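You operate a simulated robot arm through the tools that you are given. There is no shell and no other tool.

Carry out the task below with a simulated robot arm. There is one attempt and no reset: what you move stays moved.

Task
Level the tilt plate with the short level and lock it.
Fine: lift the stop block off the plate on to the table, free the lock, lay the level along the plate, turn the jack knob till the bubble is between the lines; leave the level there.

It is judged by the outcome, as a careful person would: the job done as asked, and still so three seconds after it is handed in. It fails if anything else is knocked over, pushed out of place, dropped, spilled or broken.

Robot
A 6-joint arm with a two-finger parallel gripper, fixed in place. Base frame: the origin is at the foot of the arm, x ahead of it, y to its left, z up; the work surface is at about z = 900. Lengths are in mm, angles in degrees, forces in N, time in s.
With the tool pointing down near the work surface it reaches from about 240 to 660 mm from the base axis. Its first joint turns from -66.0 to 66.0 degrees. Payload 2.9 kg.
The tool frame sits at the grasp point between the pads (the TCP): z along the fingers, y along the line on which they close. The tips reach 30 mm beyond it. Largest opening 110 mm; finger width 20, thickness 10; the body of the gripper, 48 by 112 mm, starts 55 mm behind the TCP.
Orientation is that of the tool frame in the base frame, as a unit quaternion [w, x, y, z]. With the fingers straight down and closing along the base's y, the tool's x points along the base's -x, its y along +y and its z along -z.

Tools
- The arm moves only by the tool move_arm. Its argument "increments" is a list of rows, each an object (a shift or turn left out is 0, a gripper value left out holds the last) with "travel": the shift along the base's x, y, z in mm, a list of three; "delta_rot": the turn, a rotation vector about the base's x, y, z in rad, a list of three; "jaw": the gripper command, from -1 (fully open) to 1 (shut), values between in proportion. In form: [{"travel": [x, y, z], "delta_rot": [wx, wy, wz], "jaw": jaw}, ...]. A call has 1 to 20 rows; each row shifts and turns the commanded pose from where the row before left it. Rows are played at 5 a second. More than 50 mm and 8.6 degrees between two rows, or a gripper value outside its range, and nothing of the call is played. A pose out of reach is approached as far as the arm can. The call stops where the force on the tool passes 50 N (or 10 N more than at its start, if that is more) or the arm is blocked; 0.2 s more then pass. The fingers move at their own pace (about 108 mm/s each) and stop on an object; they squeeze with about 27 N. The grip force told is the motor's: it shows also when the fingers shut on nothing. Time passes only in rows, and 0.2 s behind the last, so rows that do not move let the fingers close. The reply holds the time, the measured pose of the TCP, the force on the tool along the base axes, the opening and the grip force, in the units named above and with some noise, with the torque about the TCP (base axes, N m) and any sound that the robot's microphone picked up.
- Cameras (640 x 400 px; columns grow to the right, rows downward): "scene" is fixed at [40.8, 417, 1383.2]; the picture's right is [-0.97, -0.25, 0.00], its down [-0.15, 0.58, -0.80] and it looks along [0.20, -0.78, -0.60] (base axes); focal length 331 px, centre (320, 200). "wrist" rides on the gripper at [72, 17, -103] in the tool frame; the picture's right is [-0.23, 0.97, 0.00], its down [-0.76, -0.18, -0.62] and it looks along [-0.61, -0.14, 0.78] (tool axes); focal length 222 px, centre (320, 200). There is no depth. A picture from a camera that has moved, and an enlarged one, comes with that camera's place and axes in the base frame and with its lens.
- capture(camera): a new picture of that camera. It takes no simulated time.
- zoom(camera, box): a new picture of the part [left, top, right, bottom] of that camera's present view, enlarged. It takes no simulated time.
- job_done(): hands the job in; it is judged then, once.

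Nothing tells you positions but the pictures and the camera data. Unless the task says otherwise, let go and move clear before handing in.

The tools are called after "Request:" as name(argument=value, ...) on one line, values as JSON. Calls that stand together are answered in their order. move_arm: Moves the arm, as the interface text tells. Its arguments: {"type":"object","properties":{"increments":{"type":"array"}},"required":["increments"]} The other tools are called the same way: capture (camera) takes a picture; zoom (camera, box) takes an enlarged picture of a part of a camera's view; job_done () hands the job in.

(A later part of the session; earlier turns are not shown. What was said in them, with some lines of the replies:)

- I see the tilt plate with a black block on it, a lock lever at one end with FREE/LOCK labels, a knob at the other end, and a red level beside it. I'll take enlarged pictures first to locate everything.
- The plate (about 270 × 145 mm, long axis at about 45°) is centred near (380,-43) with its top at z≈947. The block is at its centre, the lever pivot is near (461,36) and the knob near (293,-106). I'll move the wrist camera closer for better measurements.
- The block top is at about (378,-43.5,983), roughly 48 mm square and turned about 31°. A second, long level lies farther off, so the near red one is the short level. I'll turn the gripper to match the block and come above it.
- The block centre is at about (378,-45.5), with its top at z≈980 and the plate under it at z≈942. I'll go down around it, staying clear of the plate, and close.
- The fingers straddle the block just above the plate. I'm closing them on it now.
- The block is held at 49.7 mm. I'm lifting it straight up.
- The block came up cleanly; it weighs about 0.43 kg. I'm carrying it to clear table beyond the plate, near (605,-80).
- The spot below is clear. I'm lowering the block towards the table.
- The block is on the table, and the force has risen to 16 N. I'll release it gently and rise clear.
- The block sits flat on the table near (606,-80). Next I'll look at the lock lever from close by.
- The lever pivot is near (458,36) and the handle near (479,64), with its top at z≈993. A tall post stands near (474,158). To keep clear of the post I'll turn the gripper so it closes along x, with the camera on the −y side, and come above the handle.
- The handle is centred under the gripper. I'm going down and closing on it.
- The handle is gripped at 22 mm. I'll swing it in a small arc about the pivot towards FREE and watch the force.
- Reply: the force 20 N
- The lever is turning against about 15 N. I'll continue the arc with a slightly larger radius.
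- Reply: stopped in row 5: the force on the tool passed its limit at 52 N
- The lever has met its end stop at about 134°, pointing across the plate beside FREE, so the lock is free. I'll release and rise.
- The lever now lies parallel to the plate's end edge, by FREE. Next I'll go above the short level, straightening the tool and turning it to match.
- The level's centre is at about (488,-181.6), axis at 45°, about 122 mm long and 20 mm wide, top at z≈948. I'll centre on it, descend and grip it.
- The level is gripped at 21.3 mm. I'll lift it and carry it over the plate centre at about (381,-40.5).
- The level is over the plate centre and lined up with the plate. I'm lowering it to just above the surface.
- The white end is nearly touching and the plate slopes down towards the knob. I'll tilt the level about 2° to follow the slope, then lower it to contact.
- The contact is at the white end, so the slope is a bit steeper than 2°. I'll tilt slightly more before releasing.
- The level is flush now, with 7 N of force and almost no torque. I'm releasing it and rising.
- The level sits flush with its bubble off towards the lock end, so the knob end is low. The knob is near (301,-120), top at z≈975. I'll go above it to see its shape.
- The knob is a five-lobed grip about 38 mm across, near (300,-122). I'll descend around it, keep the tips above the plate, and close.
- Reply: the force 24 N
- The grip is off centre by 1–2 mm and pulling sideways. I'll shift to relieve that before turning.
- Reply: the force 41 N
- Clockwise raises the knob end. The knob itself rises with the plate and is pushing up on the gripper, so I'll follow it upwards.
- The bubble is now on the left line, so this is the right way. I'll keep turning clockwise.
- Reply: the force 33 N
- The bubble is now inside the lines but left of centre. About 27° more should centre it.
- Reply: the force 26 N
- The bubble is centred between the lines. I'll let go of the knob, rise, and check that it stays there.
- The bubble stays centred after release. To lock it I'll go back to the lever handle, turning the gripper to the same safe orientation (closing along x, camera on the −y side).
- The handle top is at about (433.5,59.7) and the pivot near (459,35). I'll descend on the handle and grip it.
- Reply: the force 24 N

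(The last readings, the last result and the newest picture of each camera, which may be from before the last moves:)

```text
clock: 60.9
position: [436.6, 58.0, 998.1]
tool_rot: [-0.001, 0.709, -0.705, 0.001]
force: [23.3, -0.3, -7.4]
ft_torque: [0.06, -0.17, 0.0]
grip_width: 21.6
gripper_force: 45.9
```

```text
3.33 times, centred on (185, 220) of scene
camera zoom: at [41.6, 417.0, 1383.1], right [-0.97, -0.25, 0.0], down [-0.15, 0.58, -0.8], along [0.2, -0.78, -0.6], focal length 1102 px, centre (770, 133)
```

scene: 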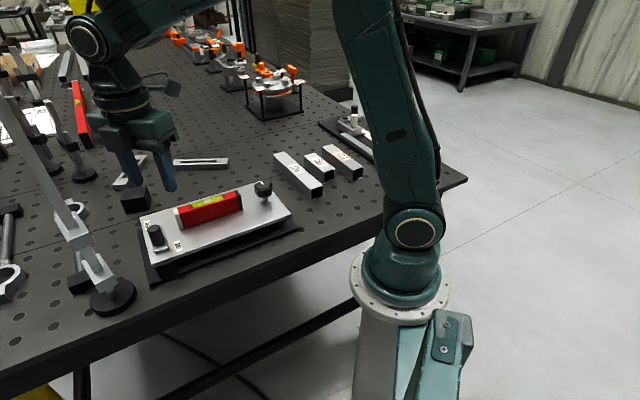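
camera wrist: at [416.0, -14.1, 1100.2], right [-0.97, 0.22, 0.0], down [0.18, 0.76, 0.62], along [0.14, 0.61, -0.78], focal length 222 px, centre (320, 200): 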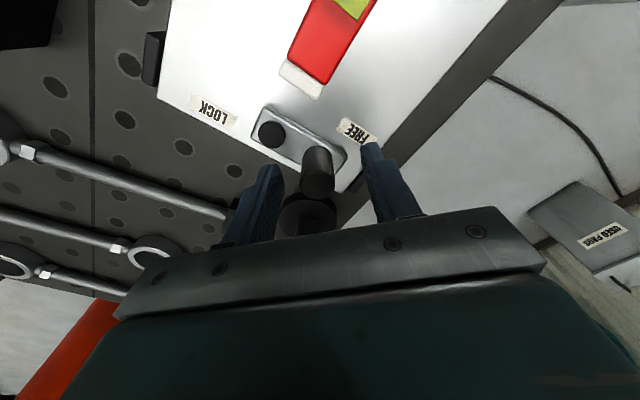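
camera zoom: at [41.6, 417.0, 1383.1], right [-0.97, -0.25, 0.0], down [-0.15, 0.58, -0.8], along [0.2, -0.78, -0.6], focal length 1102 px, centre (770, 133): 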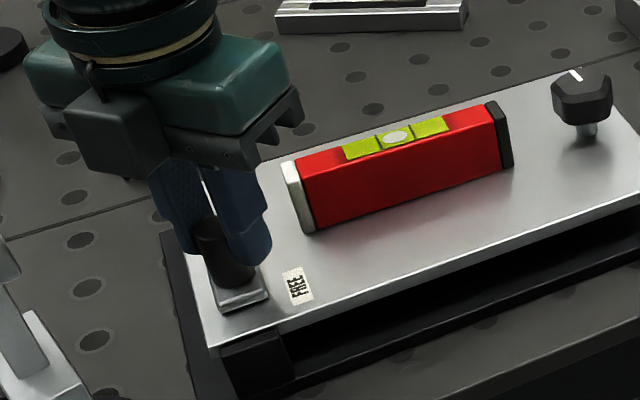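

Gripped. Now I'm swinging the lever back clockwise towards LOCK.

Request:
move_arm(increments=[{"travel": [3.8, 3.0, 0]}, {"travel": [3.0, 2.1, 0]}, {"travel": [3.21, 1.78, 0]}, {"travel": [3.37, 1.43, 0]}, {"travel": [0, 0, 0]}])

Request:
capture(camera="wrist")

Request:
zoom(camera="scene", box=[120, 160, 250, 280])

```text
clock: 62.1
position: [445.6, 68.5, 997.7]
tool_rot: [0.002, 0.71, -0.704, -0.002]
force: [-20.2, 8.5, 12.7]
ft_torque: [-0.11, -0.14, -0.46]
grip_width: 21.5
gripper_force: 44.6
```

```text
taken
camera wrist: at [428.4, -4.3, 1100.6], right [-0.98, 0.22, 0.01], down [0.17, 0.76, 0.62], along [0.13, 0.61, -0.78], focal length 222 px, centre (320, 200)
```

wrist: 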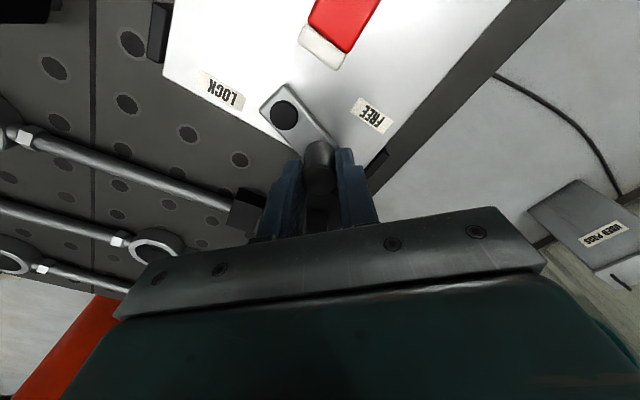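

```text
3.33 times, centred on (185, 220) of scene
camera zoom: at [40.1, 417.3, 1383.1], right [-0.97, -0.25, 0.0], down [-0.15, 0.58, -0.8], along [0.2, -0.78, -0.6], focal length 1102 px, centre (770, 133)
```

zoom: 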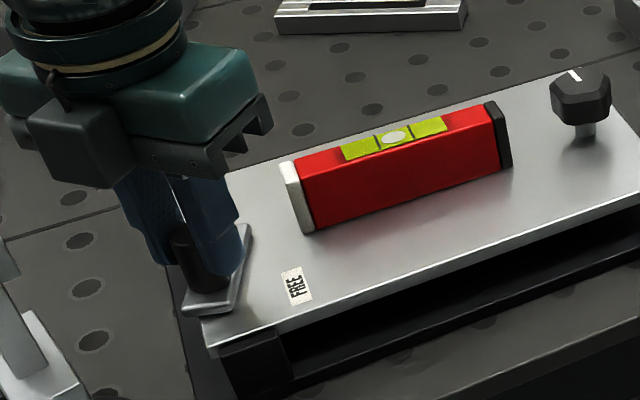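

Request:
move_arm(increments=[{"travel": [3.5, 1.07, 0]}, {"travel": [3.6, 0.7, 0]}, {"travel": [3.65, 0.32, 0]}, {"travel": [3.66, -0.07, 0]}, {"travel": [3.64, -0.44, 0]}, {"travel": [0, 0, 0]}])

Request:
capture(camera="wrist")

Request:
zoom(camera="scene", box=[120, 160, 250, 280])

```text
clock: 63.5
position: [464.4, 68.1, 997.1]
tool_rot: [0.001, 0.708, -0.706, 0.0]
force: [-6.7, 0.8, 2.6]
ft_torque: [-0.1, -0.09, -0.21]
grip_width: 21.3
gripper_force: 44.9
```

```text
taken
camera wrist: at [447.2, -4.8, 1100.3], right [-0.97, 0.22, 0.0], down [0.18, 0.76, 0.62], along [0.14, 0.61, -0.78], focal length 222 px, centre (320, 200)
```

wrist: 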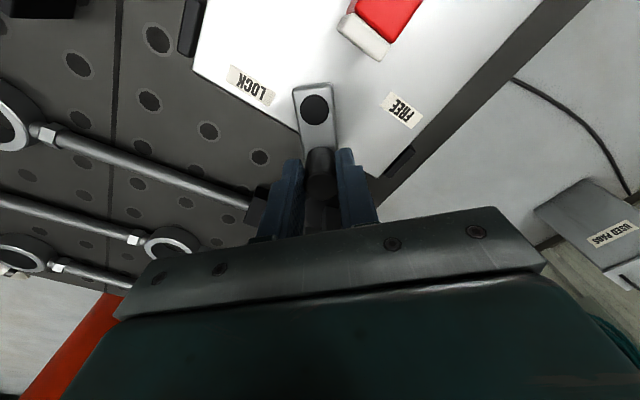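

```text
3.33 times, centred on (185, 220) of scene
camera zoom: at [40.6, 417.1, 1383.2], right [-0.97, -0.25, 0.0], down [-0.15, 0.58, -0.8], along [0.2, -0.78, -0.6], focal length 1102 px, centre (770, 133)
```

zoom: 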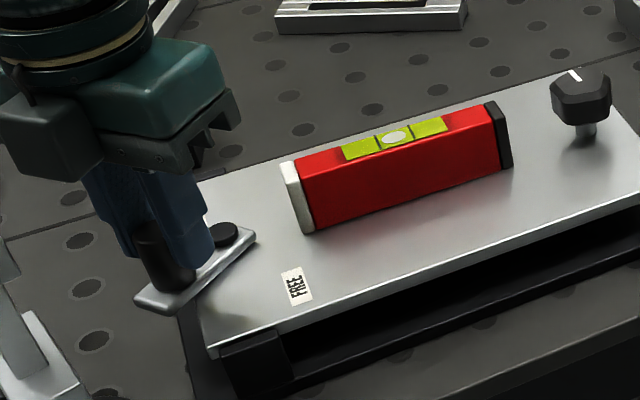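

Request:
move_arm(increments=[{"travel": [3.57, -0.83, 0]}, {"travel": [3.46, -1.19, 0]}, {"travel": [3.32, -1.55, 0]}, {"travel": [3.14, -1.88, 0]}, {"travel": [0, 0, 0]}])

Request:
capture(camera="wrist")

Request:
zoom(camera="scene", box=[120, 160, 250, 280])

```text
clock: 64.7
position: [479.1, 64.2, 996.9]
tool_rot: [0.001, 0.709, -0.705, -0.002]
force: [-11.8, 6.4, -1.5]
ft_torque: [-0.27, -0.12, -0.39]
grip_width: 21.6
gripper_force: 44.5
```

```text
taken
camera wrist: at [460.5, -9.3, 1100.3], right [-0.97, 0.22, 0.0], down [0.18, 0.76, 0.62], along [0.14, 0.61, -0.78], focal length 222 px, centre (320, 200)
```

wrist: 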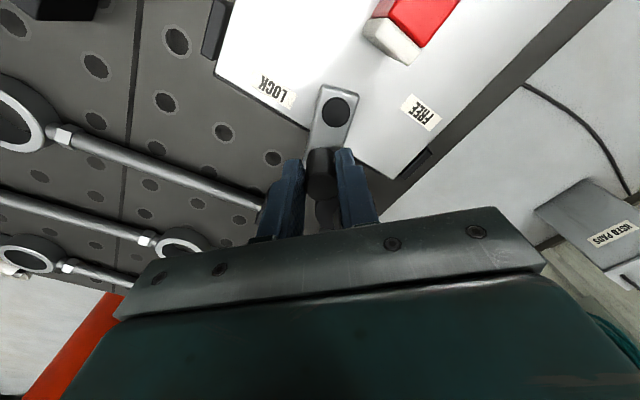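

```text
3.33 times, centred on (185, 220) of scene
camera zoom: at [40.5, 417.2, 1383.1], right [-0.97, -0.25, 0.0], down [-0.15, 0.58, -0.8], along [0.2, -0.78, -0.6], focal length 1102 px, centre (770, 133)
```

zoom: 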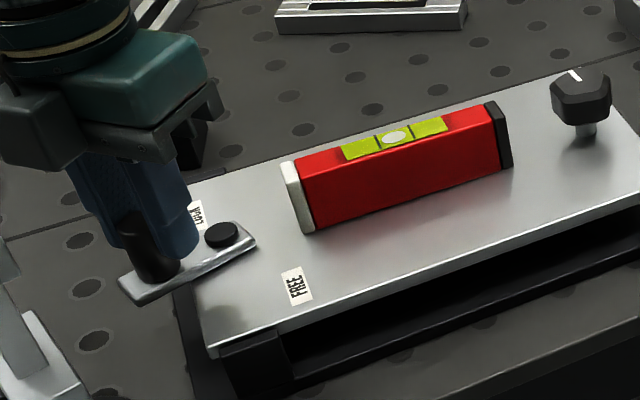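

That is the lever's starting angle. I'll continue CW in small steps to find the true lock stop.

Request:
move_arm(increments=[{"travel": [2.93, -2.21, 0]}, {"travel": [2.68, -2.5, 0]}, {"travel": [0, 0, 0]}])

Request:
capture(camera="wrist")

Request:
zoom(camera="scene", box=[120, 160, 250, 280])

```text
clock: 65.5
position: [481.7, 59.5, 996.5]
tool_rot: [0.003, 0.711, -0.704, -0.003]
force: [-23.6, 16.4, 1.2]
ft_torque: [0.3, -0.12, 0.01]
grip_width: 21.2
gripper_force: 44.9
```

```text
taken
camera wrist: at [465.4, -13.2, 1100.4], right [-0.98, 0.22, 0.01], down [0.17, 0.76, 0.62], along [0.13, 0.61, -0.78], focal length 222 px, centre (320, 200)
```

wrist: 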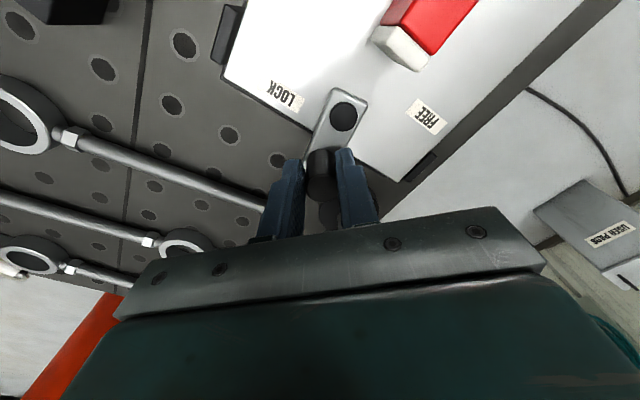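

```text
3.33 times, centred on (185, 220) of scene
camera zoom: at [40.2, 417.5, 1383.0], right [-0.97, -0.25, 0.0], down [-0.15, 0.58, -0.8], along [0.2, -0.78, -0.6], focal length 1102 px, centre (770, 133)
```

zoom: 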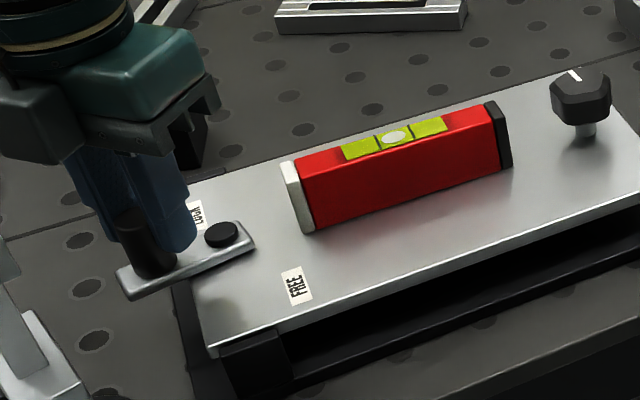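

Request:
move_arm(increments=[{"travel": [1.0, -1.1, 0]}, {"travel": [0, 0, 0]}])

Request:
zoom(camera="wrist", box=[240, 60, 440, 200])

Request:
zoom(camera="scene", box=[120, 160, 250, 280])

```text
clock: 66.1
position: [481.6, 60.5, 997.0]
tool_rot: [0.003, 0.711, -0.703, -0.003]
force: [-29.6, 25.3, 3.4]
ft_torque: [0.06, -0.05, 0.04]
grip_width: 21.3
gripper_force: 44.8
```

```text
2.86 times, centred on (340, 130) of wrist
camera zoom: at [465.9, -13.4, 1100.3], right [-0.98, 0.22, 0.01], down [0.17, 0.76, 0.62], along [0.13, 0.61, -0.78], focal length 635 px, centre (263, 400)
```

zoom: 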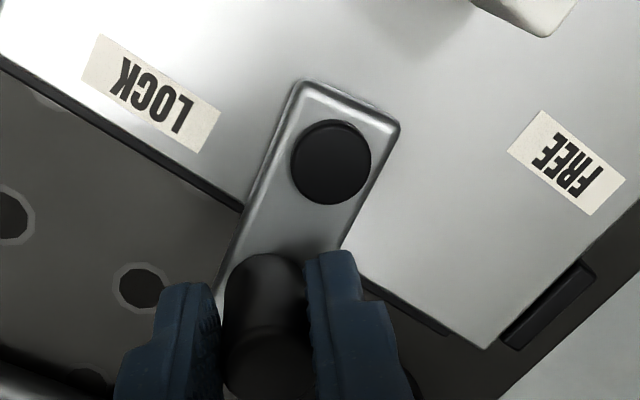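

```text
3.33 times, centred on (185, 220) of scene
camera zoom: at [39.9, 417.8, 1382.9], right [-0.97, -0.25, 0.0], down [-0.15, 0.58, -0.8], along [0.2, -0.78, -0.6], focal length 1102 px, centre (770, 133)
```

zoom: 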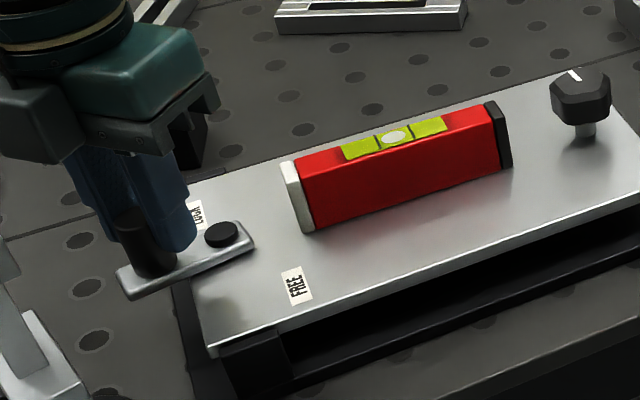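

The lever is against its LOCK stop: 39 N with no further motion, square to the plate's end. I'll release it and rise.

Request:
move_arm(increments=[{"jaw": 0.3}, {"jaw": 0.02}, {"jaw": 0.02}, {"travel": [0, 0, 10]}, {"travel": [0, 0, 25]}, {"travel": [0, 0, 35]}, {"travel": [0, 0, 35]}, {"travel": [0, 0, 0]}])

Request:
zoom(camera="scene", box=[120, 160, 250, 280])

Request:
zoom(camera="scene", box=[190, 170, 230, 210])

Request:
capture(camera="wrist")

```text
clock: 67.9
position: [483.6, 57.4, 1101.0]
tool_rot: [0.002, 0.709, -0.706, -0.002]
force: [-0.3, -0.2, 0.9]
ft_torque: [0.03, -0.03, 0.02]
grip_width: 53.8
gripper_force: 0.0
```

```text
3.33 times, centred on (185, 220) of scene
camera zoom: at [40.8, 417.0, 1383.2], right [-0.97, -0.25, 0.0], down [-0.15, 0.58, -0.8], along [0.2, -0.78, -0.6], focal length 1102 px, centre (770, 133)
```

zoom: 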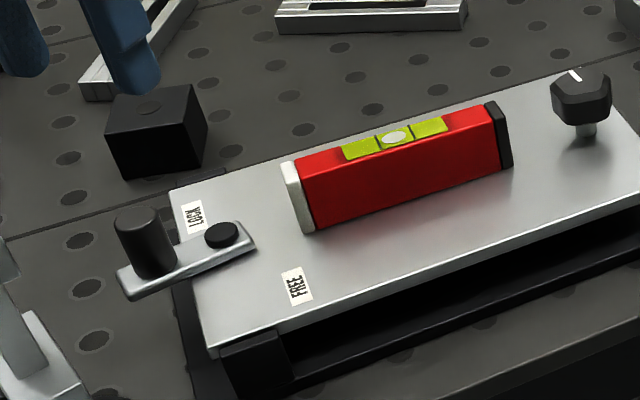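

```text
10.00 times, centred on (210, 190) of scene
camera zoom: at [40.8, 417.0, 1383.2], right [-0.97, -0.25, 0.0], down [-0.15, 0.58, -0.8], along [0.2, -0.78, -0.6], focal length 3307 px, centre (1420, 300)
```

zoom: 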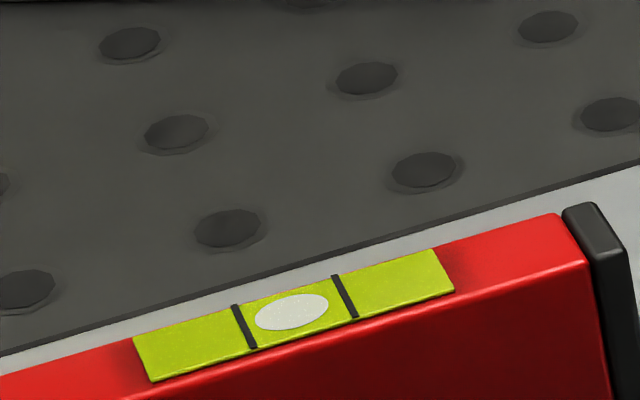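

```text
taken
camera wrist: at [466.7, -16.3, 1205.0], right [-0.97, 0.22, 0.0], down [0.18, 0.76, 0.62], along [0.14, 0.61, -0.78], focal length 222 px, centre (320, 200)
```

wrist: 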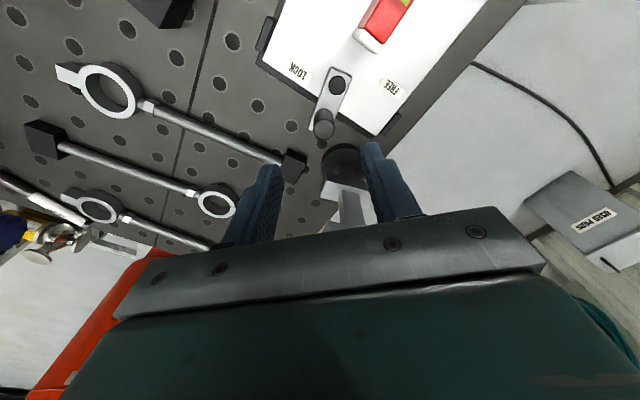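

The bubble is still between the lines and the lever is at LOCK. I'll move the arm well clear and do a final check.

Request:
move_arm(increments=[{"travel": [0, -10, 30]}, {"travel": [-5, -20, 30]}, {"travel": [-10, -30, 20]}, {"travel": [-10, -30, 10]}, {"travel": [-10, -30, 0]}, {"travel": [0, 0, 0]}, {"travel": [0, 0, 0]}, {"travel": [0, 0, 0]}])

Request:
capture(camera="scene")

Request:
zoom(camera="scene", box=[110, 140, 310, 290])

Request:
zoom(camera="scene", box=[190, 170, 230, 210])

Request:
capture(camera="wrist")

```text
clock: 69.7
position: [449.5, -64.1, 1192.4]
tool_rot: [0.001, 0.709, -0.705, 0.0]
force: [0.1, 0.0, -0.3]
ft_torque: [0.0, -0.02, -0.03]
grip_width: 53.9
gripper_force: 0.0
```

```text
taken
```

scene: 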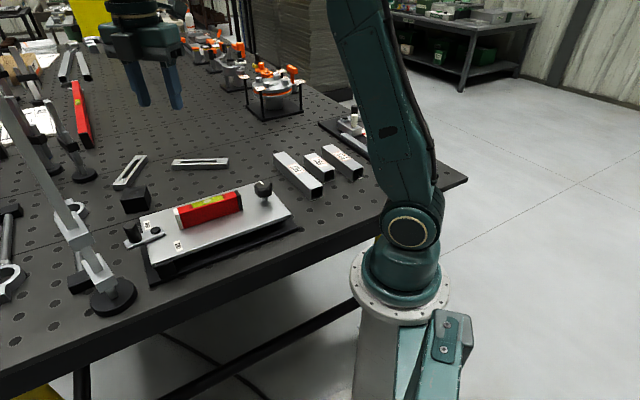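

```text
2.67 times, centred on (210, 215) of scene
camera zoom: at [40.8, 417.0, 1383.2], right [-0.97, -0.25, 0.0], down [-0.15, 0.58, -0.8], along [0.2, -0.78, -0.6], focal length 882 px, centre (613, 160)
```

zoom: 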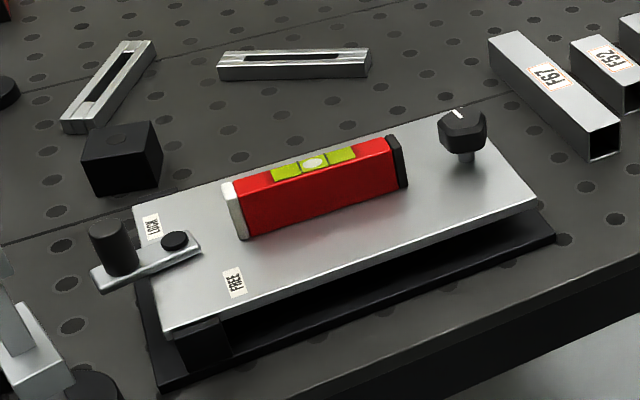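

```text
10.00 times, centred on (210, 190) of scene
camera zoom: at [40.8, 417.0, 1383.2], right [-0.97, -0.25, 0.0], down [-0.15, 0.58, -0.8], along [0.2, -0.78, -0.6], focal length 3307 px, centre (1420, 300)
```

zoom: 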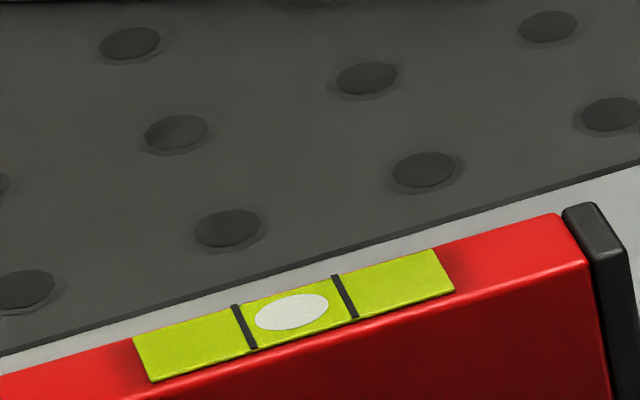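

```text
taken
camera wrist: at [432.1, -136.5, 1294.7], right [-0.97, 0.22, 0.0], down [0.18, 0.76, 0.62], along [0.14, 0.61, -0.78], focal length 222 px, centre (320, 200)
```

wrist: 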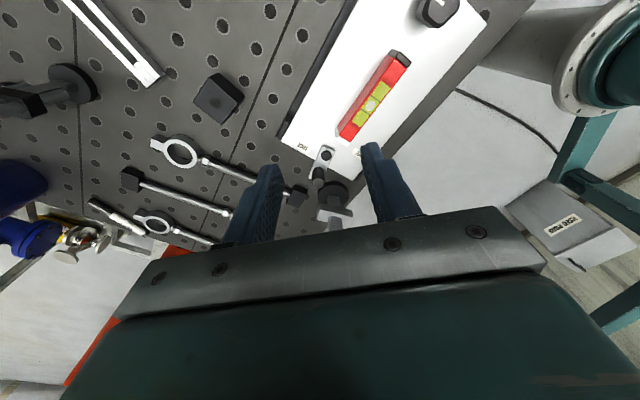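

Request:
zoom(camera="wrist", box=[330, 40, 420, 150])

```text
3.64 times, centred on (375, 95) of wrist
camera zoom: at [432.1, -136.5, 1294.7], right [-0.97, 0.22, 0.0], down [0.18, 0.76, 0.62], along [0.14, 0.61, -0.78], focal length 808 px, centre (120, 582)
```

zoom: 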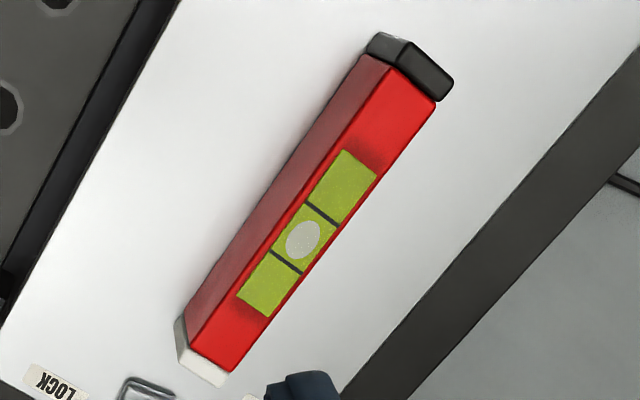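

Both cameras show the bubble between the lines. The level lies along the plate, the lever is at its LOCK stop, the block is flat on the table, and nothing else has moved. The arm is clear, so I'm handing in.

Request:
job_done()

```text
The job is handed in.
```

The plate is level and locked. The short level is still lying along it, and in the last pictures before hand-in its bubble was between the lines.

- **Stop block:** I lifted it off the plate. It stands flat on clear table beyond the lock end.
- **Lock:** I swung the lever to the FREE stop for the adjustment, then back until it met the opposite stop at LOCK. That is slightly past where it started.
- **Levelling:** The knob end was low by nearly 3°. I turned the jack knob clockwise until the bubble was centred, and it stayed between the lines through release and locking. It sits very slightly towards the lock end.

In the final pictures nothing else had moved or been knocked over, and the arm was clear.
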